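You operate a simulated robot arm through the tools that you are given. There is no shell and no other tool. Be economical: measure what you need, move in short steps, check, and stop when the job is done.

The job below is to be done with a simulated robot arm. You get a single attempt, and the scene is never put back.

## Task
Bump the big press till AIR goes out, then set its two heat dials to 100.
Fine: a bump lifts the platen a little and shuts it again; the ram lever ends on HOLD, the press shut, the guard latched and the heat on.

It is judged by the outcome, as a careful person would: the job done as asked, and still so three seconds after it is handed in. It fails if anything else is knocked over, pushed out of place, dropped, spilled or broken.

## Robot
A 6-joint arm with a two-finger parallel gripper on a trunk, on a base that drives. Base frame: it is fixed to the floor where the robot stands at the start and does not move with it; the origin is under the middle of the robot, x ahead of it, y to its left, z up. Units: mm, rad, N and s.
With the tool pointing down near the work surface it reaches from about 100 to 820 mm from the robot's upright axis, wherever it stands. Its first joint turns from -2.007 to 2.007 rad. Places, roughly: base heat dial [1200, 100, 1200]; left grey handle [200, 1600, 800]; press panel [1200, 100, 1200]; ram lever [700, 0, 700]; red stop button [800, -200, 700]; right grey handle [500, 700, 800]; small blue lever [1100, 100, 1000]; time dial [1200, -100, 1200]; top heat dial [1100, 200, 1200]; white latch [400, 800, 800]; white speed knob [1200, 0, 1000]. Payload 4.2 kg.
The tool frame sits at the grasp point between the pads (the TCP): z along the fingers, y along the line on which they close. The tips reach 23 mm beyond it. Largest opening 94 mm; finger width 38, thickness 10; the body of the gripper, 54 by 96 mm, starts 39 mm behind the TCP.
Orientation is told as [roll, pitch, yaw] about the base's x, y, z axes, in that order, counted from this pose: with the fingers straight down and closing along the base's y, the tool's x points along the base's -x, its y along +y and its z along -z.

## Interface
- The arm moves only by the tool arm_command. Its argument "targets" is a list of rows, each a list of 7 numbers: the finger opening in m, from 0 to 0.094, then the shift along the base's x, y, z in m, then the turn, a rotation vector about the base's x, y, z in rad. In form: [[hand, tx, ty, tz, rx, ry, rz], ...]. A call has 1 to 20 rows; each row is the pose to reach, as a shift and turn from the pose commanded when the call began. Rows are played at 5 a second. More than 50 mm and 0.15 rad between two rows, or a gripper value outside its range, and nothing of the call is played. A pose out of reach is approached as far as the arm can. The call stops where the force on the tool passes 40 N (or 10 N more than at its start, if that is more) or the arm is blocked; 0.2 s more then pass. The fingers move at their own pace (about 108 mm/s each) and stop on an object; they squeeze with about 23 N. The grip force told is the motor's: it shows also when the fingers shut on nothing. Time passes only in rows, and 0.2 s behind the last, so rows that repeat a pose let the fingers close. The reply holds the time, the measured pose of the TCP, the force on the tool along the base axes, the opening and the grip force, in the units named above and with some noise, with the torque about the TCP (base axes, N m) and any sound that the robot's microphone picked up.
- Cameras (640 x 400 px; columns grow to the right, rows downward): "scene" is now at [239.4, 168.6, 1348.4]; the picture's right is [-0.30, -0.95, 0.00], its down [-0.24, 0.08, -0.97] and it looks along [0.92, -0.30, -0.25] (base axes); focal length 214 px, centre (320, 200). "wrist" rides on the gripper at [86, 16, -75] in the tool frame; the picture's right is [-0.18, 0.98, 0.00], its down [-0.58, -0.11, -0.81] and it looks along [-0.79, -0.15, 0.59] (tool axes); focal length 243 px, centre (320, 200). There is no depth. A picture from a camera that has moved, and an enlarged one, comes with that camera's place and axes in the base frame and with its lens.
- camera(camera): a new picture of that camera. No time passes.
- slide_trunk(by): slides the trunk up (or, below 0, down) by that many mm; the arm and the scene camera ride with it, the base frame stays. It gives what a move gives, with no picture.
- base_move(legs): drives the robot by 1 to 6 legs, each [ahead, turn to the left] in mm and rad, along the robot's own axes; the way and the turn of a leg run together, so that a leg with both is an arc; at most 1500 mm and 3.142 rad a leg. The arm and the cameras ride along, it lands a little off, and it stops where it bumps. It gives what a move gives.
- turn_head(pan, tilt): turns the head with the scene camera to pan (to the left, within 1.396 rad either way) and tilt (down, from -0.506 to 1.204), counted from straight ahead of the robot. It gives what a move gives.
- close_up(camera, box): a new picture of the part [left, top, right, bottom] of that camera's present view, enlarged. No time passes.
- finish_job(): hands the job in; it is judged then, once.

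Work in short steps. Places have to be worked out from the pictures, the camera data and where the tool is seen: move nearer, look again, correct. Check each grasp and each placing, and mend what went wrong. You have 120 turns and 98 pictures in all, those below and enlarged ones among them. Open the gripper and draw the arm clear of the work before you hand the job in, unless the task says otherwise; then end with one line.

The tools are called after "Call:" by a JSON object that holds its "op" and its "data". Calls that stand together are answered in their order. arm_command: Moves the arm, as the interface text tells. Its arguments: {"type":"object","properties":{"targets":{"type":"array"}},"required":["targets"]} The other tools are called the same way: slide_trunk (by) slides the trunk up or down; base_move (legs) drives the base; turn_head (pan, tilt) turns the head that bears the scene camera; camera (camera) takes a picture; close_up (camera, box) takes an enlarged picture of a part of a camera's view; finish_job () hands the job in.

At the start:

```text
time: 0.0
tool_pos: [489.8, 112.7, 1400.2]
tcp_rot: [-0.001, -0.001, 0.0]
force: [0.5, 0.0, 0.8]
wrist_torque: [0.01, -0.03, 0.0]
finger_gap: 94.1
grip_force: 0.1
trunk travel left (down, up): [-673.0, 317.0]
robot x, y, heading: [-1.9, -0.4, -0.003]
head pan, tilt: [-0.309, 0.25]
```

scene: 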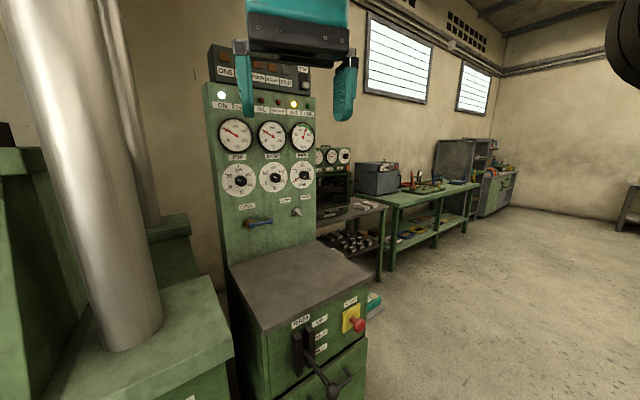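
wrist: 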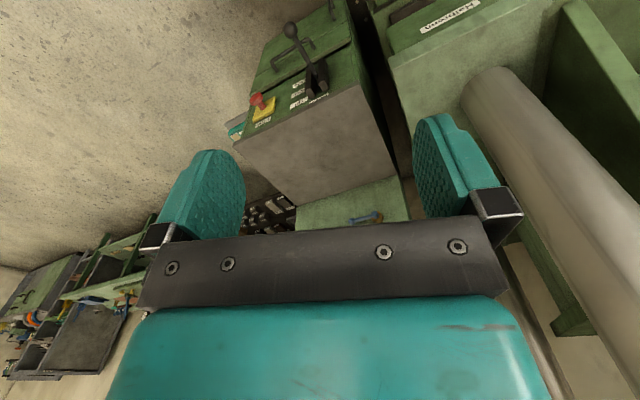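

The panel and ram lever are in view. I'll enlarge both to read the labels and lamps.

Call:
{"op": "close_up", "data": {"camera": "scene", "box": [190, 40, 350, 140]}}

Call:
{"op": "close_up", "data": {"camera": "scene", "box": [200, 140, 360, 240]}}

Call:
{"op": "close_up", "data": {"camera": "scene", "box": [240, 290, 400, 390]}}

```text
4.00 times, centred on (270, 90) of scene
camera zoom: at [239.4, 168.6, 1348.4], right [-0.3, -0.95, 0.0], down [-0.24, 0.08, -0.97], along [0.92, -0.3, -0.25], focal length 858 px, centre (520, 640)
```

zoom: 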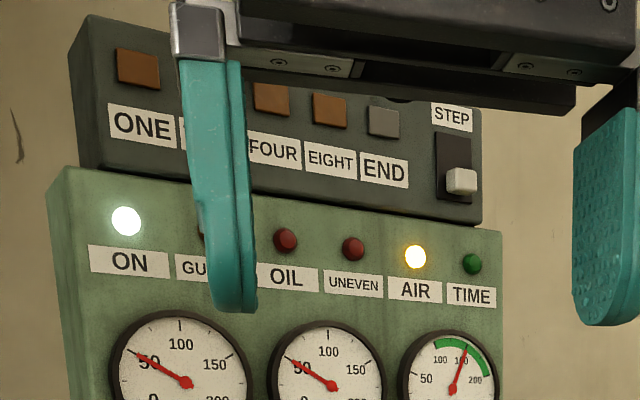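

```text
4.00 times, centred on (280, 190) of scene
camera zoom: at [239.4, 168.6, 1348.4], right [-0.3, -0.95, 0.0], down [-0.24, 0.08, -0.97], along [0.92, -0.3, -0.25], focal length 858 px, centre (480, 240)
```

zoom: 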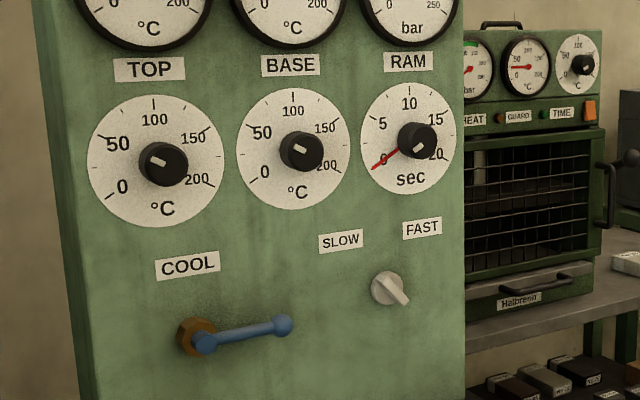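

```text
4.00 times, centred on (320, 340) of scene
camera zoom: at [239.4, 168.6, 1348.4], right [-0.3, -0.95, 0.0], down [-0.24, 0.08, -0.97], along [0.92, -0.3, -0.25], focal length 858 px, centre (320, -360)
```

zoom: 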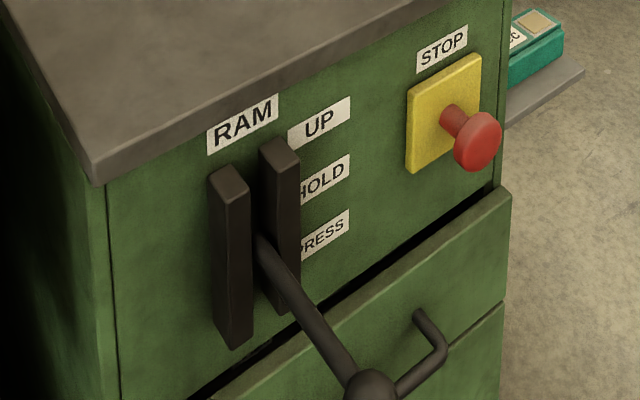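

AIR is lit, and the gauges read about 50 °C. Next I'll look left at the press itself.

Call:
{"op": "turn_head", "data": {"pan": 1.1, "tilt": 0.35}}

Call:
{"op": "camera", "data": {"camera": "scene"}}

```text
time: 1.5
tool_pos: [489.8, 111.9, 1400.2]
tcp_rot: [0.002, 0.0, -0.002]
force: [0.7, 0.9, 0.4]
wrist_torque: [-0.02, -0.02, -0.01]
finger_gap: 94.1
grip_force: 0.0
trunk travel left (down, up): [-673.0, 317.0]
robot x, y, heading: [2.3, 2.3, -0.0]
head pan, tilt: [1.1, 0.351]
```

```text
92 pictures are left
camera scene: at [192.8, 280.0, 1339.0], right [0.89, -0.45, 0.0], down [-0.16, -0.31, -0.94], along [0.43, 0.84, -0.34], focal length 214 px, centre (320, 200)
```

scene: 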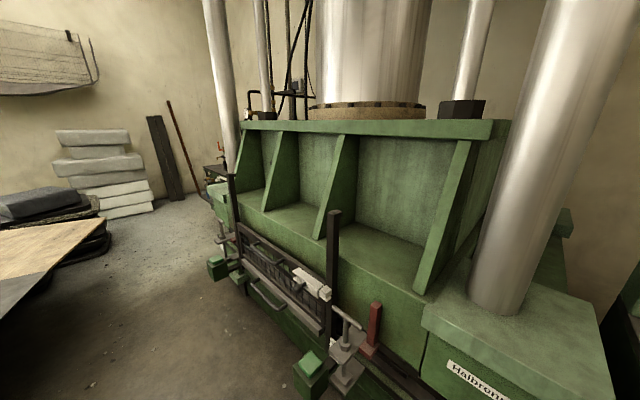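

The guard and white latch are in the middle of this view, so I'll enlarge that part.

Call:
{"op": "close_up", "data": {"camera": "scene", "box": [200, 220, 400, 400]}}

```text
2.22 times, centred on (300, 310) of scene
camera zoom: at [192.8, 280.0, 1339.0], right [0.89, -0.45, 0.0], down [-0.16, -0.31, -0.94], along [0.43, 0.84, -0.34], focal length 477 px, centre (364, -44)
```

zoom: 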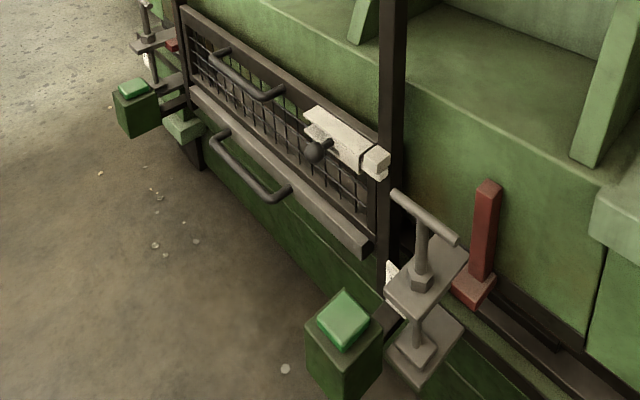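

The guard looks down and latched, with red stops behind it. I'll turn back to the console and see what position the lever is in.

Call:
{"op": "turn_head", "data": {"pan": -0.2, "tilt": 0.75}}

Call:
{"op": "camera", "data": {"camera": "scene"}}

Call:
{"op": "close_up", "data": {"camera": "wrist", "box": [220, 0, 380, 100]}}

```text
time: 3.0
tool_pos: [489.6, 111.9, 1400.6]
tcp_rot: [-0.002, 0.0, 0.002]
force: [0.4, 0.2, 0.9]
wrist_torque: [0.0, 0.03, 0.01]
finger_gap: 94.0
grip_force: 0.0
trunk travel left (down, up): [-673.0, 317.0]
robot x, y, heading: [-1.3, 0.4, 0.001]
head pan, tilt: [-0.201, 0.75]
```

```text
90 pictures are left
camera scene: at [231.7, 180.6, 1303.3], right [-0.2, -0.98, 0.0], down [-0.67, 0.14, -0.73], along [0.72, -0.15, -0.68], focal length 214 px, centre (320, 200)
```

scene: 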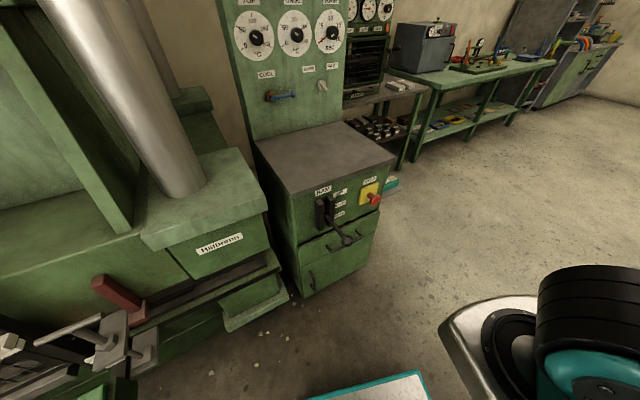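

```text
4.00 times, centred on (300, 50) of wrist
camera zoom: at [404.2, 127.7, 1474.1], right [0.18, 0.98, 0.0], down [0.58, -0.11, 0.81], along [0.79, -0.15, -0.59], focal length 970 px, centre (400, 800)
```

zoom: 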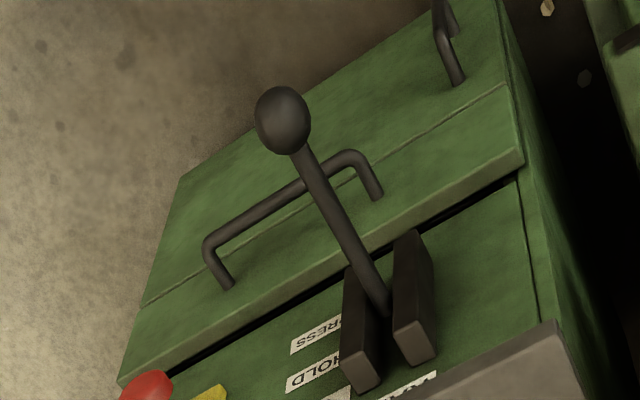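

Triangulating puts the lever ball at about (641, 1, 709). The console faces roughly (-0.95, -0.31), so it is yawed by about 0.3 rad. I'll lower the trunk so the hand gets near lever height.

Call:
{"op": "slide_trunk", "data": {"by": -400}}

Call:
{"op": "turn_head", "data": {"pan": -0.1, "tilt": 0.25}}

Call:
{"op": "camera", "data": {"camera": "scene"}}

Call:
{"op": "camera", "data": {"camera": "wrist"}}

```text
time: 6.8
tool_pos: [489.6, 111.6, 1000.2]
tcp_rot: [0.0, 0.0, 0.001]
force: [0.0, -0.3, -0.3]
wrist_torque: [-0.01, 0.0, -0.02]
finger_gap: 93.9
grip_force: 0.0
trunk travel left (down, up): [-273.0, 717.0]
robot x, y, heading: [1.0, -0.6, -0.003]
head pan, tilt: [-0.201, 0.75]
```

```text
time: 7.8
tool_pos: [491.2, 111.0, 1001.2]
tcp_rot: [0.001, -0.001, -0.001]
force: [0.9, 0.0, 0.5]
wrist_torque: [0.0, -0.05, -0.02]
finger_gap: 94.0
grip_force: 0.0
trunk travel left (down, up): [-273.0, 717.0]
robot x, y, heading: [-0.5, 0.8, -0.0]
head pan, tilt: [-0.099, 0.25]
```

```text
88 pictures are left
camera scene: at [243.4, 187.8, 948.3], right [-0.1, -0.99, 0.0], down [-0.25, 0.02, -0.97], along [0.96, -0.1, -0.25], focal length 214 px, centre (320, 200)
```

scene: 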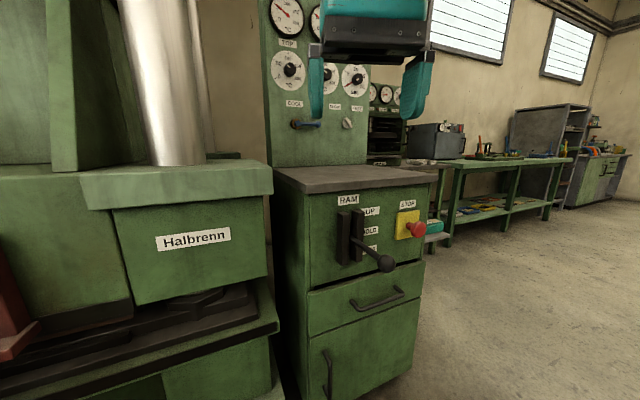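

```text
87 pictures are left
camera wrist: at [404.2, 127.7, 1074.1], right [0.18, 0.98, 0.0], down [0.58, -0.11, 0.81], along [0.79, -0.15, -0.59], focal length 243 px, centre (320, 200)
```

wrist: 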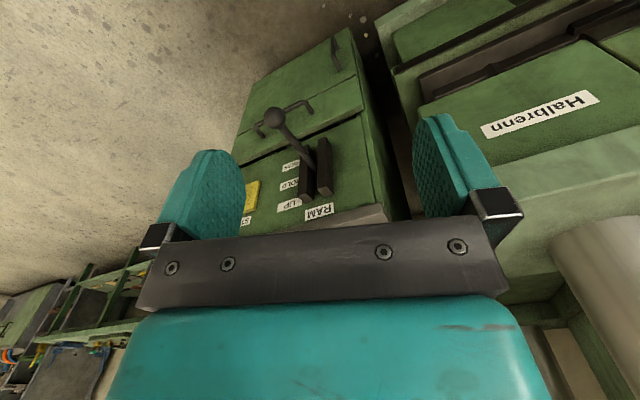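

The ball position holds up at about (641, 2, 706). I'll enlarge the lever and its labels to confirm the starting position.

Call:
{"op": "close_up", "data": {"camera": "scene", "box": [320, 180, 440, 290]}}

```text
3.64 times, centred on (380, 235) of scene
camera zoom: at [243.4, 187.8, 948.3], right [-0.1, -0.99, 0.0], down [-0.25, 0.02, -0.97], along [0.96, -0.1, -0.25], focal length 780 px, centre (102, 73)
```

zoom: 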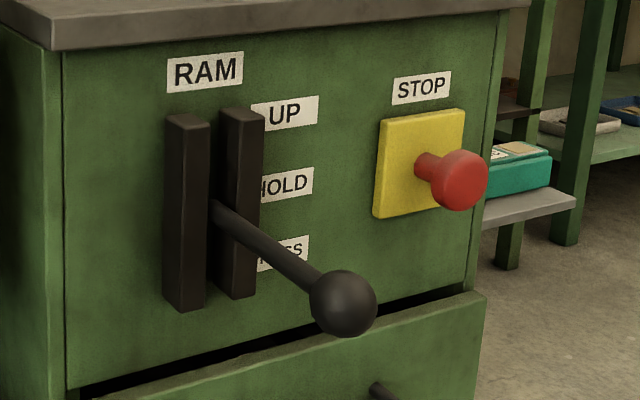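

The lever sits at mid-slot beside HOLD and the ball is about 39 mm across. I'll bring the open hand to 100 mm above the ball, yawed to match the console.

Call:
{"op": "arm_command", "data": {"targets": [[0.094, 0.0215, -0.0156, -0.0277, 0, 0, 0.0443], [0.094, 0.0431, -0.0312, -0.0554, 0, 0, 0.0886], [0.094, 0.0647, -0.0469, -0.0831, 0, 0, 0.1329], [0.094, 0.0862, -0.0625, -0.1108, 0, 0, 0.1771], [0.094, 0.1078, -0.0781, -0.1386, 0, 0, 0.2214], [0.094, 0.1293, -0.0937, -0.1663, 0, 0, 0.2657], [0.094, 0.151, -0.1093, -0.194, 0, 0, 0.31]]}}

Call:
{"op": "camera", "data": {"camera": "wrist"}}

Call:
{"op": "camera", "data": {"camera": "scene"}}

```text
time: 9.4
tool_pos: [641.4, 3.5, 807.6]
tcp_rot: [0.002, 0.0, 0.311]
force: [-0.3, -0.2, -0.2]
wrist_torque: [0.03, 0.0, -0.06]
finger_gap: 94.1
grip_force: 0.0
trunk travel left (down, up): [-273.0, 717.0]
robot x, y, heading: [1.9, 1.7, -0.002]
head pan, tilt: [-0.099, 0.25]
```

```text
85 pictures are left
camera wrist: at [555.1, -8.4, 881.1], right [-0.13, 0.99, 0.0], down [0.59, 0.07, 0.81], along [0.8, 0.1, -0.59], focal length 243 px, centre (320, 200)
```

wrist: 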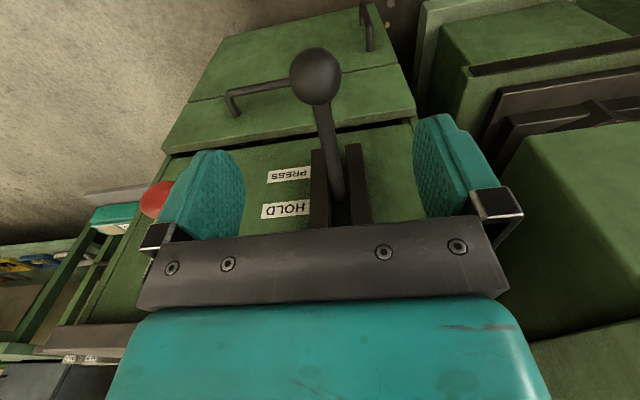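

```text
84 pictures are left
camera scene: at [243.3, 187.8, 948.5], right [-0.1, -1.0, 0.0], down [-0.25, 0.02, -0.97], along [0.96, -0.1, -0.25], focal length 214 px, centre (320, 200)
```

scene: 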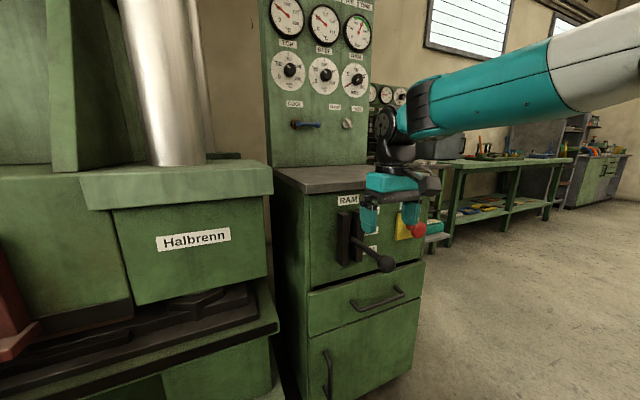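

The ball is centred under the hand, at about (642, 1, 706). I'll go straight down and stay open, then tilt the head up to watch the lamps.

Call:
{"op": "arm_command", "data": {"targets": [[0.094, 0, -0.001, -0.034, 0, 0, 0], [0.094, 0, -0.002, -0.068, 0, 0, 0], [0.094, 0.001, -0.002, -0.1, 0, 0, 0]]}}

Call:
{"op": "turn_head", "data": {"pan": -0.1, "tilt": -0.1}}

Call:
{"op": "camera", "data": {"camera": "scene"}}

Call:
{"op": "camera", "data": {"camera": "wrist"}}

```text
time: 10.2
tool_pos: [643.5, -0.8, 705.7]
tcp_rot: [0.0, 0.0, 0.311]
force: [0.8, 0.3, 0.3]
wrist_torque: [0.0, -0.01, 0.0]
finger_gap: 93.9
grip_force: 0.1
trunk travel left (down, up): [-273.0, 717.0]
robot x, y, heading: [1.8, 0.2, 0.001]
head pan, tilt: [-0.099, 0.25]
```

```text
time: 11.0
tool_pos: [642.8, 1.5, 706.3]
tcp_rot: [0.002, -0.001, 0.31]
force: [-0.2, -0.4, -0.3]
wrist_torque: [0.0, 0.01, 0.0]
finger_gap: 94.0
grip_force: 0.0
trunk travel left (down, up): [-273.0, 717.0]
robot x, y, heading: [1.4, 0.5, 0.006]
head pan, tilt: [-0.099, -0.099]
```

```text
83 pictures are left
camera scene: at [237.1, 188.4, 980.1], right [-0.1, -1.0, 0.0], down [0.1, -0.01, -1.0], along [0.99, -0.1, 0.1], focal length 214 px, centre (320, 200)
```

scene: 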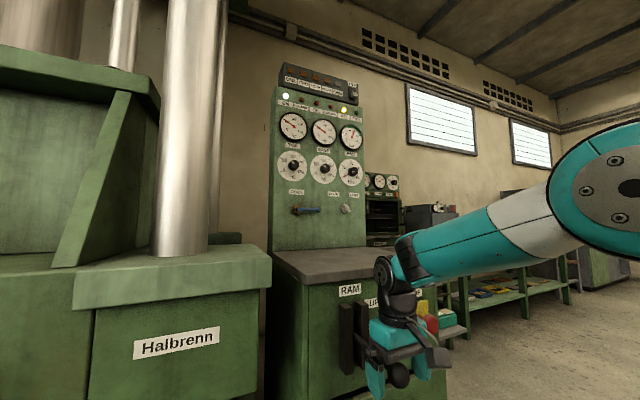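

```text
82 pictures are left
camera wrist: at [556.4, -10.9, 779.9], right [-0.12, 0.99, 0.0], down [0.59, 0.07, 0.81], along [0.8, 0.1, -0.59], focal length 243 px, centre (320, 200)
```

wrist: 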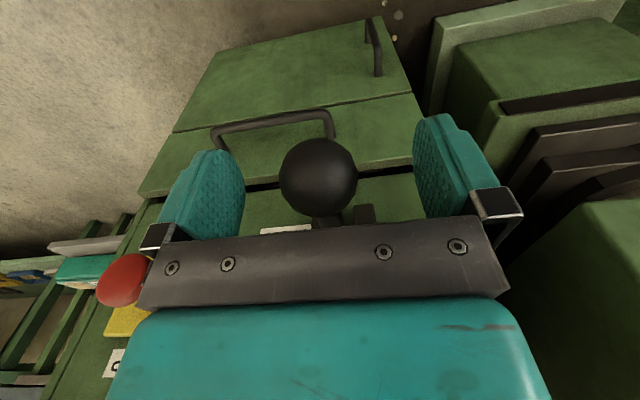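

The ball is between the pads. AIR is still on and the lamps are visible in the scene view. I'll close on the ball.

Call:
{"op": "arm_command", "data": {"targets": [[0.03, 0, 0, 0, 0, 0, 0], [0.03, 0, 0, 0, 0, 0, 0], [0.03, 0, 0, 0, 0, 0, 0]]}}

Call:
{"op": "close_up", "data": {"camera": "scene", "box": [260, 60, 380, 140]}}

```text
time: 11.8
tool_pos: [643.6, -0.7, 706.9]
tcp_rot: [-0.001, 0.001, 0.306]
force: [6.3, -11.1, -0.1]
wrist_torque: [-0.13, -0.22, -0.17]
finger_gap: 39.3
grip_force: 45.0
trunk travel left (down, up): [-273.0, 717.0]
robot x, y, heading: [-0.9, 2.0, 0.001]
head pan, tilt: [-0.099, -0.099]
```

```text
5.00 times, centred on (320, 100) of scene
camera zoom: at [237.4, 187.9, 980.2], right [-0.1, -0.99, 0.0], down [0.1, -0.01, -1.0], along [0.99, -0.1, 0.1], focal length 1072 px, centre (320, 700)
```

zoom: 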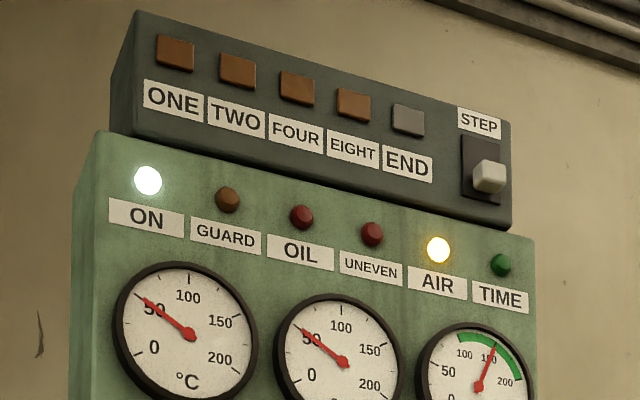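

Gripped at 39 mm, with the pressure gauge around 160 in the green. I'll nudge the lever 20 mm up along its arc to feel its stiffness.

Call:
{"op": "arm_command", "data": {"targets": [[0.03, 0.0, -0.001, 0.01, 0, 0, 0], [0.03, 0.003, 0, 0.02, 0, 0, 0]]}}

Call:
{"op": "close_up", "data": {"camera": "scene", "box": [260, 80, 380, 160]}}

Call:
{"op": "close_up", "data": {"camera": "scene", "box": [320, 270, 480, 400]}}

```text
time: 12.4
tool_pos: [644.3, -1.5, 725.9]
tcp_rot: [0.001, 0.006, 0.308]
force: [-7.0, -16.9, -9.8]
wrist_torque: [-0.45, 1.18, -0.06]
finger_gap: 39.7
grip_force: 44.9
trunk travel left (down, up): [-273.0, 717.0]
robot x, y, heading: [-2.0, 0.2, -0.001]
head pan, tilt: [-0.099, -0.099]
```

```text
5.00 times, centred on (320, 120) of scene
camera zoom: at [237.2, 187.8, 980.2], right [-0.1, -0.99, 0.0], down [0.1, -0.01, -1.0], along [0.99, -0.1, 0.1], focal length 1072 px, centre (320, 600)
```

zoom: 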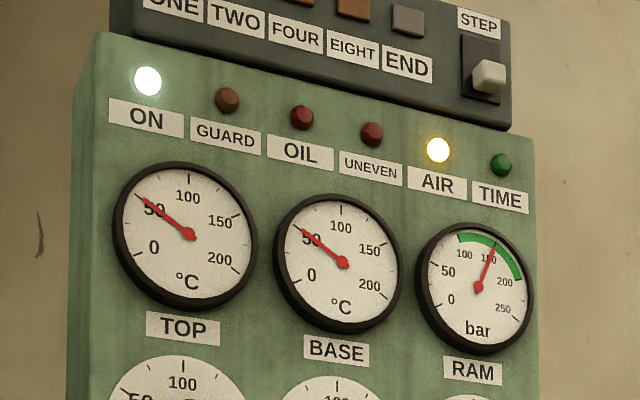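

```text
3.08 times, centred on (400, 335) of scene
camera zoom: at [237.2, 187.8, 980.2], right [-0.1, -0.99, 0.0], down [0.1, -0.01, -1.0], along [0.99, -0.1, 0.1], focal length 660 px, centre (74, -215)
```

zoom: 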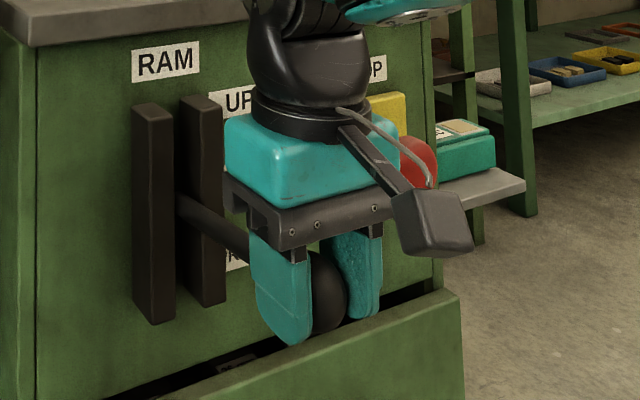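

The lever swings with about 10 N of drag. Now a short bump: up about 70 mm in total along the arc, then straight back to the start height.

Call:
{"op": "arm_command", "data": {"targets": [[0.03, 0.005, -0.001, 0.02, 0, 0, 0], [0.03, 0.013, 0.001, 0.04, 0, 0, 0], [0.03, 0.018, 0.003, 0.05, 0, 0, 0]]}}

Call:
{"op": "close_up", "data": {"camera": "scene", "box": [260, 80, 380, 160]}}

```text
time: 13.2
tool_pos: [663.0, 5.1, 775.5]
tcp_rot: [0.001, 0.004, 0.313]
force: [-12.2, 11.7, -8.9]
wrist_torque: [-0.2, 1.31, 0.08]
finger_gap: 39.3
grip_force: 44.7
trunk travel left (down, up): [-273.0, 717.0]
robot x, y, heading: [-1.7, 3.2, 0.004]
head pan, tilt: [-0.099, -0.099]
```

```text
5.00 times, centred on (320, 120) of scene
camera zoom: at [236.8, 188.9, 980.0], right [-0.1, -1.0, 0.0], down [0.1, -0.01, -1.0], along [0.99, -0.1, 0.1], focal length 1072 px, centre (320, 600)
```

zoom: 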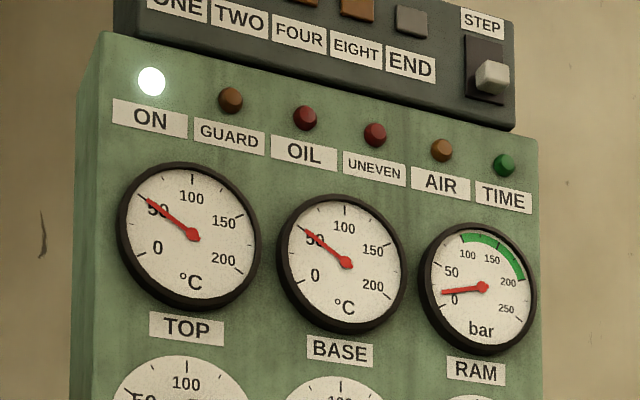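

Pressure dropped and AIR went dark, so the lever is on UP. I'll swing it down toward PRESS right away, so the lift stays small.

Call:
{"op": "arm_command", "data": {"targets": [[0.03, -0.015, -0.005, -0.04, 0, 0, 0], [0.03, -0.022, -0.007, -0.08, 0, 0, 0], [0.03, -0.022, -0.007, -0.11, 0, 0, 0], [0.03, -0.019, -0.006, -0.135, 0, 0, 0]]}}

Call:
{"op": "camera", "data": {"camera": "scene"}}

Call:
{"op": "close_up", "data": {"camera": "scene", "box": [260, 80, 380, 160]}}

```text
time: 14.2
tool_pos: [644.4, -1.3, 639.9]
tcp_rot: [0.002, 0.004, 0.313]
force: [-0.7, 21.4, 1.4]
wrist_torque: [0.05, 0.16, 0.28]
finger_gap: 39.9
grip_force: 21.2
trunk travel left (down, up): [-273.0, 717.0]
robot x, y, heading: [-0.8, 2.7, -0.0]
head pan, tilt: [-0.099, -0.099]
```

```text
77 pictures are left
camera scene: at [236.9, 189.0, 980.0], right [-0.1, -1.0, 0.0], down [0.1, -0.01, -1.0], along [0.99, -0.1, 0.1], focal length 214 px, centre (320, 200)
```

scene: 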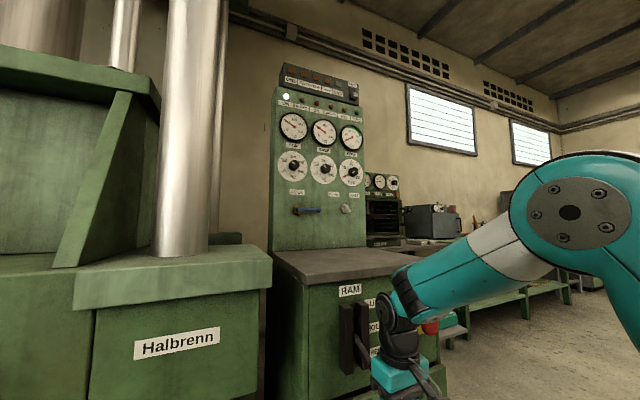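

```text
5.00 times, centred on (320, 120) of scene
camera zoom: at [236.9, 189.0, 980.0], right [-0.1, -1.0, 0.0], down [0.1, -0.01, -1.0], along [0.99, -0.1, 0.1], focal length 1072 px, centre (320, 600)
```

zoom: 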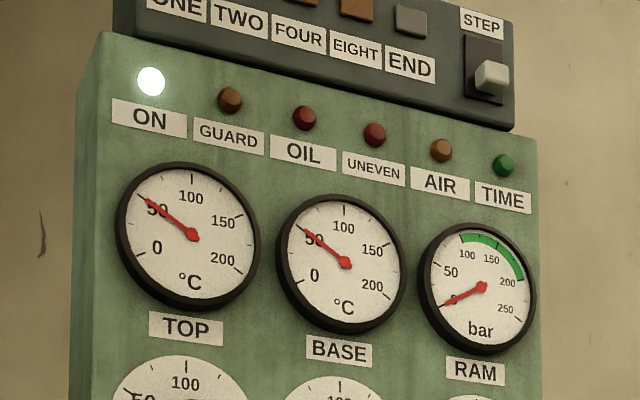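

The lever is down about 67 mm from HOLD, and pressure reads 0. I'll wait a second, then look again.

Call:
{"op": "arm_command", "data": {"targets": [[0.03, 0, 0, 0, 0, 0, 0], [0.03, 0, 0, 0, 0, 0, 0], [0.03, 0, 0, 0, 0, 0, 0], [0.03, 0, 0, 0, 0, 0, 0]]}}

Call:
{"op": "close_up", "data": {"camera": "scene", "box": [260, 80, 380, 160]}}

Call:
{"op": "camera", "data": {"camera": "wrist"}}

```text
time: 15.2
tool_pos: [644.4, 0.1, 640.2]
tcp_rot: [0.001, 0.004, 0.313]
force: [-9.9, 24.4, -7.3]
wrist_torque: [-0.3, 0.57, 0.44]
finger_gap: 39.4
grip_force: 45.1
trunk travel left (down, up): [-273.0, 717.0]
robot x, y, heading: [1.3, 1.5, 0.001]
head pan, tilt: [-0.099, -0.099]
```

```text
5.00 times, centred on (320, 120) of scene
camera zoom: at [237.0, 189.1, 980.0], right [-0.1, -1.0, 0.0], down [0.1, -0.01, -1.0], along [0.99, -0.1, 0.1], focal length 1072 px, centre (320, 600)
```

zoom: 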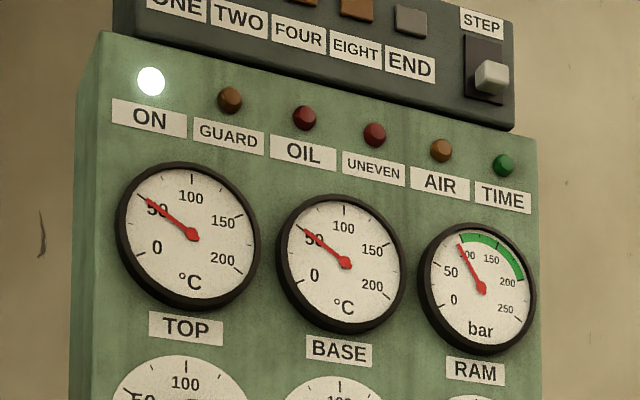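

```text
74 pictures are left
camera wrist: at [557.7, -12.4, 713.4], right [-0.13, 0.99, 0.0], down [0.59, 0.07, 0.8], along [0.8, 0.1, -0.59], focal length 243 px, centre (320, 200)
```

wrist: 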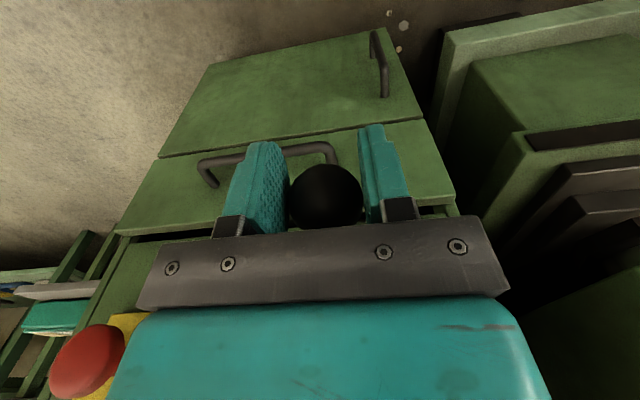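

Pressure is rising, at about 100 bar now. I'll bring the lever back to HOLD.

Call:
{"op": "arm_command", "data": {"targets": [[0.03, -0.002, 0.001, 0.022, 0, 0, 0], [0.03, -0.003, 0.001, 0.044, 0, 0, 0], [0.03, -0.001, 0.001, 0.066, 0, 0, 0]]}}

Call:
{"op": "close_up", "data": {"camera": "scene", "box": [260, 80, 380, 160]}}

```text
time: 16.0
tool_pos: [642.8, -1.9, 706.1]
tcp_rot: [0.0, 0.004, 0.311]
force: [-23.5, 15.5, -9.9]
wrist_torque: [-0.24, 1.03, 0.26]
finger_gap: 39.6
grip_force: 45.3
trunk travel left (down, up): [-273.0, 717.0]
robot x, y, heading: [1.7, 2.4, 0.004]
head pan, tilt: [-0.099, -0.099]
```

```text
5.00 times, centred on (320, 120) of scene
camera zoom: at [236.8, 189.0, 980.3], right [-0.1, -1.0, 0.0], down [0.1, -0.01, -0.99], along [0.99, -0.1, 0.1], focal length 1072 px, centre (320, 600)
```

zoom: 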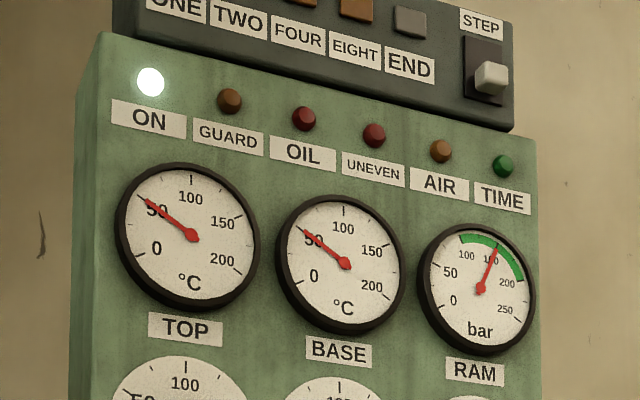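

Pressure is about 155 bar, in the green, and AIR is dark. I'll wait a moment to see whether the lamp and pressure stay as they are on HOLD.

Call:
{"op": "arm_command", "data": {"targets": [[0.03, 0, 0, 0, 0, 0, 0], [0.03, 0, 0, 0, 0, 0, 0], [0.03, 0, 0, 0, 0, 0, 0], [0.03, 0, 0, 0, 0, 0, 0], [0.03, 0, 0, 0, 0, 0, 0], [0.03, 0, 0, 0, 0, 0, 0], [0.03, 0, 0, 0, 0, 0, 0], [0.03, 0, 0, 0, 0, 0, 0]]}}

Call:
{"op": "close_up", "data": {"camera": "scene", "box": [260, 80, 380, 160]}}

```text
time: 17.8
tool_pos: [642.8, -1.9, 706.9]
tcp_rot: [0.0, 0.0, 0.31]
force: [-29.4, 10.7, -1.1]
wrist_torque: [0.1, 0.24, 0.12]
finger_gap: 39.4
grip_force: 44.9
trunk travel left (down, up): [-273.0, 717.0]
robot x, y, heading: [-2.2, -4.1, -0.003]
head pan, tilt: [-0.099, -0.099]
```

```text
5.00 times, centred on (320, 120) of scene
camera zoom: at [236.5, 189.0, 980.3], right [-0.1, -1.0, 0.0], down [0.1, -0.01, -0.99], along [0.99, -0.1, 0.1], focal length 1072 px, centre (320, 600)
```

zoom: 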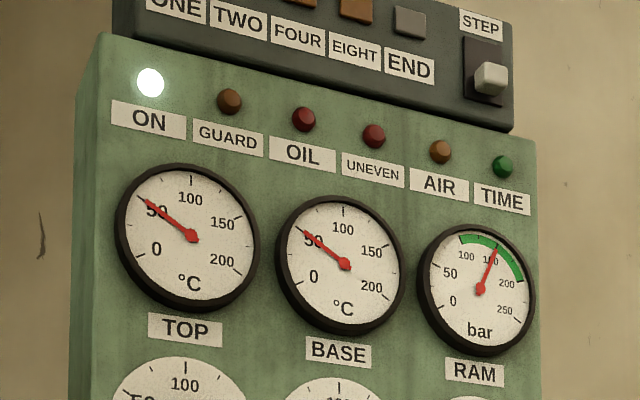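

AIR is out and pressure is steady. I'll release the ball and lift straight up.

Call:
{"op": "arm_command", "data": {"targets": [[0.094, 0, 0, 0, 0, 0, 0], [0.094, 0, 0, 0, 0, 0, 0], [0.094, 0, 0, 0, 0, 0, 0], [0.094, 0, 0, 0.04, 0, 0, 0], [0.094, 0, 0, 0.08, 0, 0, 0], [0.094, 0, 0, 0.12, 0, 0, 0]]}}

Call:
{"op": "turn_head", "data": {"pan": -0.1, "tilt": 0.1}}

Call:
{"op": "camera", "data": {"camera": "scene"}}

Call:
{"op": "close_up", "data": {"camera": "scene", "box": [320, 230, 440, 320]}}

```text
time: 19.2
tool_pos: [644.9, -0.8, 827.1]
tcp_rot: [0.0, 0.001, 0.311]
force: [-0.4, -0.3, -0.2]
wrist_torque: [0.01, 0.02, 0.01]
finger_gap: 93.8
grip_force: 0.1
trunk travel left (down, up): [-273.0, 717.0]
robot x, y, heading: [1.9, 2.3, -0.004]
head pan, tilt: [-0.099, -0.099]
```

```text
time: 19.9
tool_pos: [645.0, -1.2, 827.2]
tcp_rot: [-0.001, 0.0, 0.31]
force: [0.8, 0.0, 0.5]
wrist_torque: [0.0, 0.01, 0.01]
finger_gap: 93.9
grip_force: 0.0
trunk travel left (down, up): [-273.0, 717.0]
robot x, y, heading: [1.7, -1.7, -0.002]
head pan, tilt: [-0.099, 0.099]
```

```text
71 pictures are left
camera scene: at [242.0, 188.3, 962.4], right [-0.1, -1.0, 0.0], down [-0.1, 0.01, -1.0], along [0.99, -0.1, -0.1], focal length 214 px, centre (320, 200)
```

scene: 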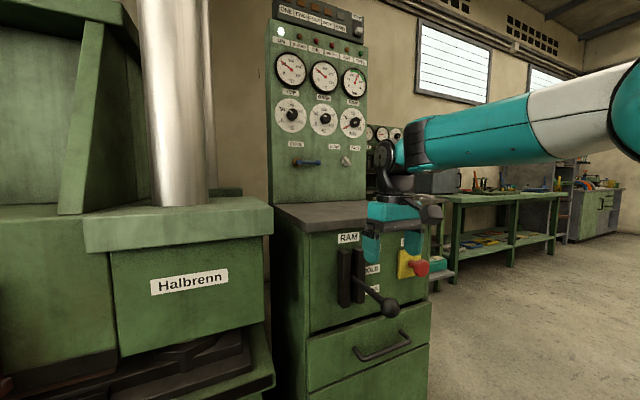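

```text
4.44 times, centred on (380, 275) of scene
camera zoom: at [242.0, 188.3, 962.4], right [-0.1, -1.0, 0.0], down [-0.1, 0.01, -1.0], along [0.99, -0.1, -0.1], focal length 953 px, centre (53, -133)
```

zoom: 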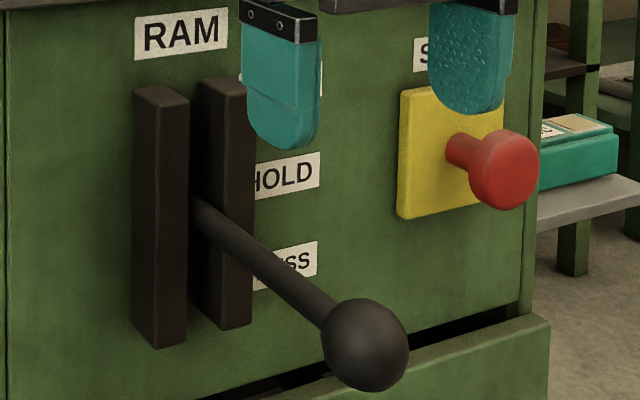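

The lever is back level on HOLD, AIR is out and ON is lit. The dial knobs work out to about TOP (1119, 205, 1212) and BASE (1158, 69, 1211). I'll raise the trunk and look down to see how far my own base reaches before driving in.

Call:
{"op": "slide_trunk", "data": {"by": 270}}

Call:
{"op": "turn_head", "data": {"pan": -0.2, "tilt": 1.1}}

Call:
{"op": "camera", "data": {"camera": "scene"}}

```text
time: 22.7
tool_pos: [645.0, -1.4, 1097.0]
tcp_rot: [0.0, -0.001, 0.31]
force: [0.3, -0.4, 0.6]
wrist_torque: [0.02, 0.04, -0.01]
finger_gap: 93.9
grip_force: 0.1
trunk travel left (down, up): [-543.0, 447.0]
robot x, y, heading: [0.5, -0.4, 0.003]
head pan, tilt: [-0.099, 0.099]
```

```text
time: 23.9
tool_pos: [643.6, 0.1, 1097.4]
tcp_rot: [0.0, 0.0, 0.311]
force: [0.1, 0.0, -0.3]
wrist_torque: [0.0, 0.05, 0.0]
finger_gap: 94.0
grip_force: 0.0
trunk travel left (down, up): [-543.0, 447.0]
robot x, y, heading: [0.1, 2.6, 0.002]
head pan, tilt: [-0.201, 1.1]
```

```text
69 pictures are left
camera scene: at [212.4, 184.8, 1147.6], right [-0.2, -0.98, 0.0], down [-0.87, 0.18, -0.45], along [0.45, -0.09, -0.89], focal length 214 px, centre (320, 200)
```

scene: 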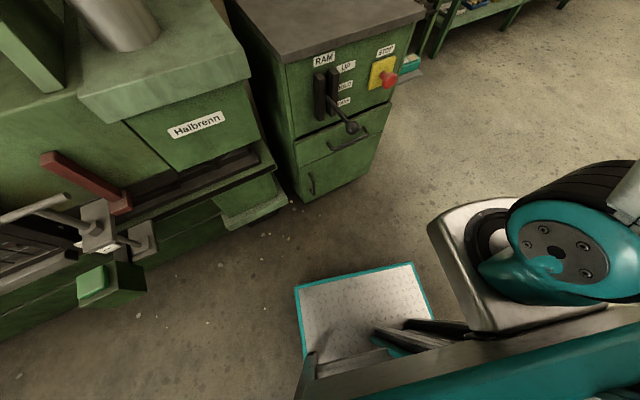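

My deck is low (z about 110) and its front edge is about 320 ahead, so it can pass under the lever. I'll drive in 310 mm and finish facing the panel at heading of about 0.28.

Call:
{"op": "base_move", "data": {"legs": [[0, -0.1], [310, 0], [0, 0.38]]}}

Call:
{"op": "turn_head", "data": {"pan": -0.1, "tilt": 0.2}}

Call:
{"op": "camera", "data": {"camera": "scene"}}

```text
time: 27.7
tool_pos: [930.6, 145.2, 1097.7]
tcp_rot: [-0.001, -0.001, 0.588]
force: [-0.9, -0.4, 0.1]
wrist_torque: [-0.01, -0.03, 0.0]
finger_gap: 94.2
grip_force: 0.0
trunk travel left (down, up): [-543.0, 447.0]
robot x, y, heading: [311.1, -29.3, 0.279]
head pan, tilt: [-0.201, 1.1]
```

```text
time: 28.9
tool_pos: [931.3, 145.0, 1098.3]
tcp_rot: [0.001, -0.001, 0.588]
force: [0.3, -0.3, 0.6]
wrist_torque: [0.0, -0.02, 0.0]
finger_gap: 93.8
grip_force: 0.0
trunk travel left (down, up): [-543.0, 447.0]
robot x, y, heading: [311.2, -28.5, 0.284]
head pan, tilt: [-0.099, 0.201]
```

```text
68 pictures are left
camera scene: at [493.3, 216.1, 1222.9], right [0.18, -0.98, 0.0], down [-0.2, -0.04, -0.98], along [0.96, 0.18, -0.2], focal length 214 px, centre (320, 200)
```

scene: 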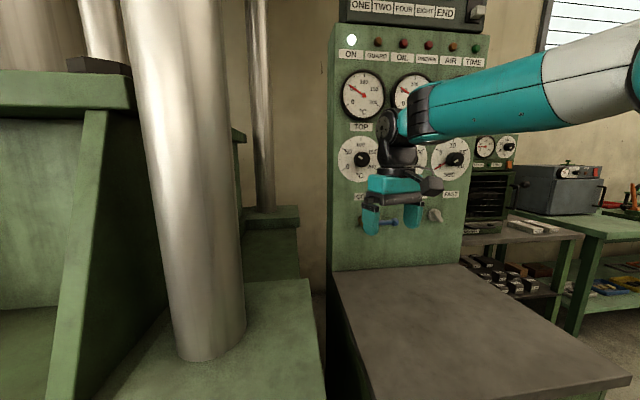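

The view is good. I'll first square the hand's yaw to the panel (0.28) and raise it to dial height, then tip it forward.

Call:
{"op": "arm_command", "data": {"targets": [[0.094, 0, 0, 0.038, 0, 0, -0.103], [0.094, 0, 0, 0.076, 0, 0, -0.206], [0.094, 0, 0, 0.114, 0, 0, -0.308]]}}

Call:
{"op": "arm_command", "data": {"targets": [[0.094, 0, 0, 0, 0.0387, -0.1345, 0], [0.094, 0, 0, 0, 0.0773, -0.269, 0], [0.094, 0, 0, 0, 0.116, -0.4035, 0], [0.094, 0, 0, 0, 0.1547, -0.538, 0], [0.094, 0, 0, 0, 0.1934, -0.6725, 0], [0.094, 0, 0, 0, 0.232, -0.807, 0]]}}

Call:
{"op": "camera", "data": {"camera": "scene"}}

```text
time: 29.7
tool_pos: [932.7, 143.8, 1212.2]
tcp_rot: [0.0, -0.001, 0.278]
force: [0.1, -0.1, 1.2]
wrist_torque: [0.01, 0.01, -0.02]
finger_gap: 94.0
grip_force: 0.1
trunk travel left (down, up): [-543.0, 447.0]
robot x, y, heading: [313.1, -33.9, 0.28]
head pan, tilt: [-0.099, 0.201]
```

```text
time: 31.1
tool_pos: [988.1, 183.5, 1302.7]
tcp_rot: [0.0, -0.839, 0.279]
force: [-0.5, -0.4, 0.5]
wrist_torque: [0.0, 0.0, 0.01]
finger_gap: 93.9
grip_force: 0.1
out of reach, approached as far as the arm can: row 2, 3, 4, 5, 6
trunk travel left (down, up): [-543.0, 447.0]
robot x, y, heading: [310.1, -33.6, 0.276]
head pan, tilt: [-0.099, 0.201]
```

```text
67 pictures are left
camera scene: at [493.1, 215.9, 1223.0], right [0.18, -0.98, 0.0], down [-0.2, -0.04, -0.98], along [0.96, 0.18, -0.2], focal length 214 px, centre (320, 200)
```

scene: 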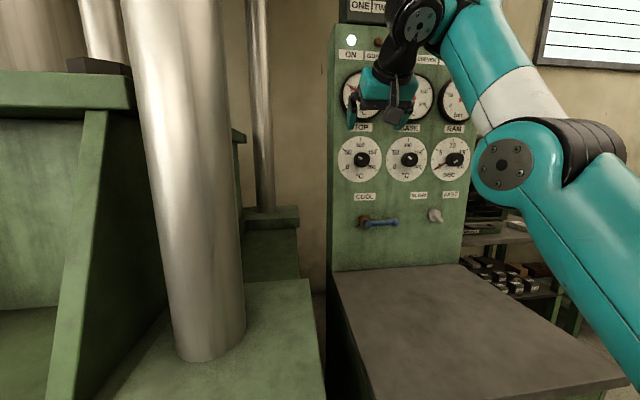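

The arm is folded too tightly to hold that pose so close in. I'll lower the trunk 200 mm to give it room, then go on tipping the hand while moving it toward TOP.

Call:
{"op": "slide_trunk", "data": {"by": -200}}

Call:
{"op": "arm_command", "data": {"targets": [[0.094, 0, 0, 0.02, 0.0387, -0.1345, 0], [0.094, 0, 0, 0.04, 0.0773, -0.269, 0], [0.094, 0, 0, 0.06, 0.116, -0.4035, 0]]}}

Call:
{"op": "camera", "data": {"camera": "scene"}}

```text
time: 33.3
tool_pos: [989.2, 184.5, 1103.8]
tcp_rot: [0.001, -0.837, 0.28]
force: [-0.5, -0.4, 0.4]
wrist_torque: [-0.02, 0.04, -0.03]
finger_gap: 94.1
grip_force: 0.3
trunk travel left (down, up): [-343.0, 647.0]
robot x, y, heading: [310.2, -31.9, 0.279]
head pan, tilt: [-0.099, 0.201]
```

```text
time: 34.1
tool_pos: [957.6, 158.0, 1163.0]
tcp_rot: [0.005, -1.006, 0.279]
force: [-0.3, -0.1, 0.1]
wrist_torque: [-0.02, -0.02, 0.0]
finger_gap: 94.0
grip_force: 0.1
out of reach, approached as far as the arm can: row 1, 2, 3
trunk travel left (down, up): [-343.0, 647.0]
robot x, y, heading: [311.4, -32.5, 0.277]
head pan, tilt: [-0.099, 0.201]
```

```text
66 pictures are left
camera scene: at [493.3, 216.1, 1023.0], right [0.18, -0.98, 0.0], down [-0.2, -0.04, -0.98], along [0.96, 0.18, -0.2], focal length 214 px, centre (320, 200)
```

scene: 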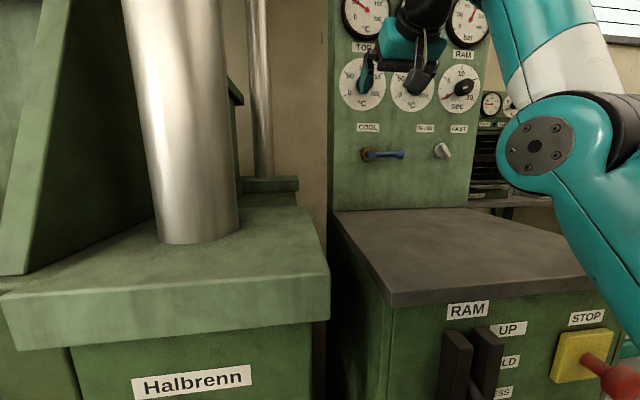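

The arm keeps getting pushed out and up, so the pose is still too close in. I'll shift the commanded pose outward and up toward the dial without turning any further.

Call:
{"op": "arm_command", "data": {"targets": [[0.094, 0.032, 0.009, 0.03, 0, 0, 0], [0.094, 0.064, 0.018, 0.06, 0, 0, 0], [0.094, 0.08, 0.024, 0.1, 0, 0, 0], [0.094, 0.09, 0.026, 0.14, 0, 0, 0]]}}

```text
time: 35.1
tool_pos: [992.1, 127.5, 1207.3]
tcp_rot: [0.007, -1.004, 0.28]
force: [0.4, 0.5, 0.1]
wrist_torque: [-0.01, -0.01, 0.03]
finger_gap: 94.1
grip_force: 0.1
out of reach, approached as far as the arm can: row 1, 2, 3, 4
trunk travel left (down, up): [-343.0, 647.0]
robot x, y, heading: [312.1, -32.1, 0.281]
head pan, tilt: [-0.099, 0.201]
```

It's still limited, now pulled sideways too. I need to see the arm's own shape, so I'll turn the head toward it.

Call:
{"op": "turn_head", "data": {"pan": -0.75, "tilt": 0.1}}

Call:
{"op": "camera", "data": {"camera": "scene"}}

Call:
{"op": "camera", "data": {"camera": "wrist"}}

```text
time: 36.1
tool_pos: [990.9, 127.6, 1206.7]
tcp_rot: [0.009, -1.004, 0.279]
force: [-0.4, -0.3, -0.4]
wrist_torque: [0.04, 0.01, -0.01]
finger_gap: 94.1
grip_force: 0.0
trunk travel left (down, up): [-343.0, 647.0]
robot x, y, heading: [309.7, -30.1, 0.282]
head pan, tilt: [-0.75, 0.099]
```

```text
65 pictures are left
camera scene: at [483.7, 157.7, 1032.3], right [-0.45, -0.89, 0.0], down [-0.09, 0.05, -0.99], along [0.89, -0.45, -0.1], focal length 214 px, centre (320, 200)
```

scene: 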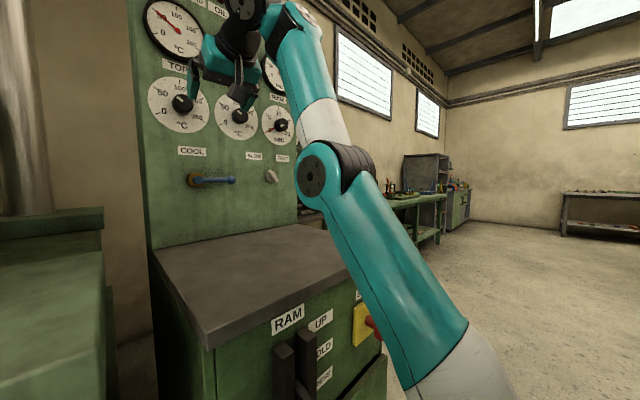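

```text
64 pictures are left
camera wrist: at [882.0, 111.5, 1173.6], right [-0.18, 0.97, 0.16], down [-0.32, -0.21, 0.92], along [0.93, 0.12, 0.35], focal length 243 px, centre (320, 200)
```

wrist: 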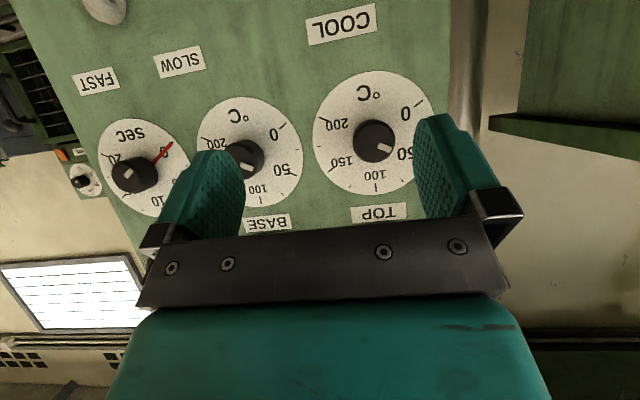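

The upper arm comes from low down and the arm is nearly stretched upward, so the shoulder is too low rather than too close. I'll raise the trunk and pull the hand back and down relative to it.

Call:
{"op": "slide_trunk", "data": {"by": 200}}

Call:
{"op": "arm_command", "data": {"targets": [[0.094, -0.02, -0.006, -0.04, 0, 0, 0], [0.094, -0.04, -0.012, -0.08, 0, 0, 0], [0.094, -0.06, -0.018, -0.12, 0, 0, 0], [0.094, -0.08, -0.024, -0.16, 0, 0, 0], [0.094, -0.1, -0.03, -0.2, 0, 0, 0]]}}

Call:
{"op": "camera", "data": {"camera": "scene"}}

```text
time: 38.3
tool_pos: [991.0, 127.4, 1406.9]
tcp_rot: [0.009, -1.004, 0.278]
force: [-0.4, 0.6, 0.5]
wrist_torque: [0.01, 0.0, -0.03]
finger_gap: 94.0
grip_force: 0.0
trunk travel left (down, up): [-543.0, 447.0]
robot x, y, heading: [306.6, -30.2, 0.281]
head pan, tilt: [-0.75, 0.099]
```

```text
time: 39.5
tool_pos: [971.0, 142.4, 1360.6]
tcp_rot: [0.009, -1.004, 0.279]
force: [-0.2, 0.0, -0.4]
wrist_torque: [-0.04, -0.05, 0.01]
finger_gap: 94.1
grip_force: 0.0
out of reach, approached as far as the arm can: row 2, 3, 4, 5
trunk travel left (down, up): [-543.0, 447.0]
robot x, y, heading: [312.3, -34.5, 0.276]
head pan, tilt: [-0.75, 0.099]
```

```text
63 pictures are left
camera scene: at [483.6, 157.7, 1232.3], right [-0.45, -0.89, 0.0], down [-0.09, 0.05, -1.0], along [0.89, -0.45, -0.1], focal length 214 px, centre (320, 200)
```

scene: 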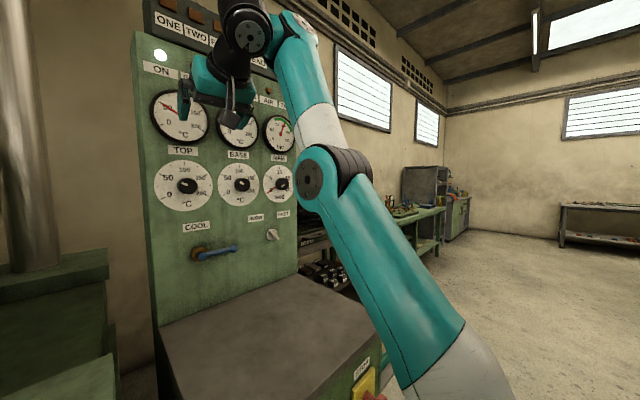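

The limit looks like the wrist bend: the hand can't fold more than about 107° against a steep forearm. Backing the base off and raising the trunk will flatten the forearm, so I'll do that and then extend outward.

Call:
{"op": "base_move", "data": {"legs": [[-130, 0]]}}

Call:
{"op": "slide_trunk", "data": {"by": 150}}

Call:
{"op": "arm_command", "data": {"targets": [[0.094, 0.036, 0.01, 0, 0, 0, 0], [0.094, 0.072, 0.02, 0, 0, 0, 0], [0.094, 0.108, 0.03, 0, 0, 0, 0]]}}

```text
time: 40.8
tool_pos: [847.4, 105.8, 1361.9]
tcp_rot: [0.007, -1.004, 0.279]
force: [0.0, 0.5, -0.7]
wrist_torque: [-0.04, 0.04, 0.01]
finger_gap: 93.9
grip_force: 0.1
trunk travel left (down, up): [-543.0, 447.0]
robot x, y, heading: [187.8, -67.9, 0.281]
head pan, tilt: [-0.75, 0.099]
```

```text
time: 42.5
tool_pos: [846.9, 105.3, 1511.4]
tcp_rot: [0.009, -1.005, 0.278]
force: [-0.9, 0.4, 1.0]
wrist_torque: [0.0, 0.0, 0.0]
finger_gap: 93.8
grip_force: 0.1
trunk travel left (down, up): [-693.0, 297.0]
robot x, y, heading: [187.2, -66.8, 0.275]
head pan, tilt: [-0.75, 0.099]
```

```text
time: 43.3
tool_pos: [918.4, 86.1, 1519.1]
tcp_rot: [0.026, -0.991, 0.28]
force: [0.1, -0.8, -0.1]
wrist_torque: [0.01, -0.02, -0.02]
finger_gap: 94.0
grip_force: 0.0
out of reach, approached as far as the arm can: row 1, 2, 3
trunk travel left (down, up): [-693.0, 297.0]
robot x, y, heading: [189.0, -67.9, 0.28]
head pan, tilt: [-0.75, 0.099]
```

It moved out partway. Now I'll head down with a little more outward travel.

Call:
{"op": "arm_command", "data": {"targets": [[0.094, 0.01, 0.01, -0.045, 0, 0, 0], [0.094, 0.02, 0.02, -0.09, 0, 0, 0], [0.094, 0.03, 0.03, -0.135, 0, 0, 0], [0.094, 0.04, 0.04, -0.18, 0, 0, 0]]}}

Call:
{"op": "camera", "data": {"camera": "scene"}}

```text
time: 44.3
tool_pos: [957.3, 63.8, 1488.2]
tcp_rot: [0.03, -0.977, 0.282]
force: [-0.5, 0.1, 1.0]
wrist_torque: [-0.01, -0.01, 0.03]
finger_gap: 94.1
grip_force: 0.1
out of reach, approached as far as the arm can: row 1, 2, 3, 4
trunk travel left (down, up): [-693.0, 297.0]
robot x, y, heading: [187.3, -66.4, 0.274]
head pan, tilt: [-0.75, 0.099]
```

```text
62 pictures are left
camera scene: at [359.9, 121.9, 1382.4], right [-0.46, -0.89, 0.0], down [-0.09, 0.05, -0.99], along [0.89, -0.45, -0.1], focal length 214 px, centre (320, 200)
```

scene: 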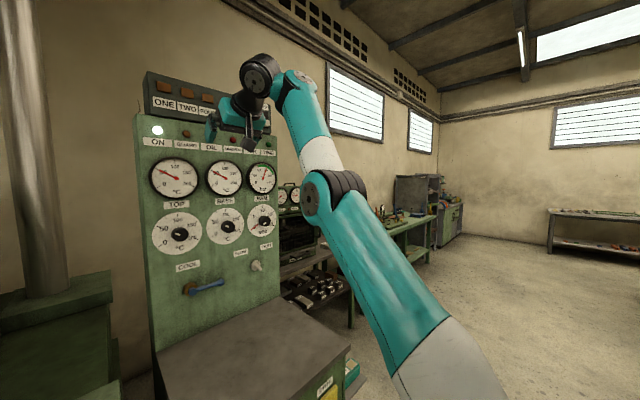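

The forearm is really only about 40° up. So the hand has to stay bent about 67° or more from it, and a fully horizontal hand isn't feasible. A hand tilted 45° down can still grip a knob with the pads parallel to its axis, so I'll lower the trunk and settle at about that pitch.

Call:
{"op": "slide_trunk", "data": {"by": -300}}

Call:
{"op": "arm_command", "data": {"targets": [[0.094, 0, 0.02, 0, -0.03, 0.09, 0], [0.094, 0, 0.04, 0, -0.055, 0.183, 0], [0.094, 0, 0.06, 0, -0.055, 0.183, 0]]}}

Call:
{"op": "turn_head", "data": {"pan": -0.2, "tilt": 0.0}}

Call:
{"op": "camera", "data": {"camera": "scene"}}

```text
time: 47.3
tool_pos: [957.2, 63.9, 1188.5]
tcp_rot: [0.028, -0.976, 0.28]
force: [-0.6, -0.4, -0.1]
wrist_torque: [-0.03, -0.03, -0.01]
finger_gap: 94.0
grip_force: 0.0
trunk travel left (down, up): [-393.0, 597.0]
robot x, y, heading: [184.5, -67.2, 0.278]
head pan, tilt: [-0.75, 0.099]
```

```text
time: 48.1
tool_pos: [941.3, 114.5, 1173.0]
tcp_rot: [0.028, -0.784, 0.281]
force: [-0.1, 0.3, 0.4]
wrist_torque: [0.03, 0.0, -0.02]
finger_gap: 94.0
grip_force: 0.1
out of reach, approached as far as the arm can: row 2, 3
trunk travel left (down, up): [-393.0, 597.0]
robot x, y, heading: [187.1, -68.3, 0.276]
head pan, tilt: [-0.75, 0.099]
```

```text
time: 49.1
tool_pos: [941.5, 115.0, 1173.2]
tcp_rot: [0.028, -0.786, 0.281]
force: [0.2, 0.5, 0.2]
wrist_torque: [-0.03, -0.03, 0.01]
finger_gap: 93.8
grip_force: 0.1
trunk travel left (down, up): [-393.0, 597.0]
robot x, y, heading: [186.9, -68.9, 0.274]
head pan, tilt: [-0.201, 0.0]
```

```text
61 pictures are left
camera scene: at [367.7, 170.7, 1091.4], right [0.08, -1.0, 0.0], down [0.0, 0.0, -1.0], along [1.0, 0.08, 0.0], focal length 214 px, centre (320, 200)
```

scene: 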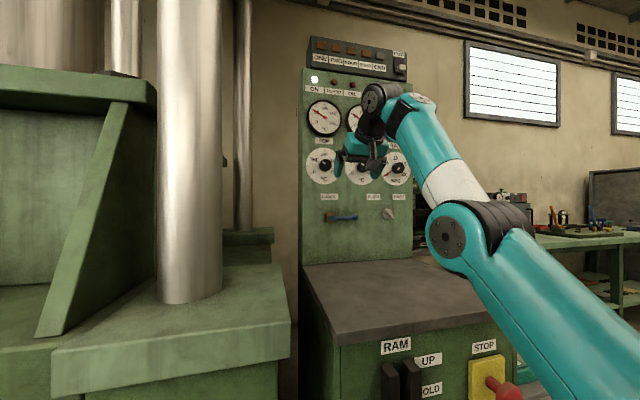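

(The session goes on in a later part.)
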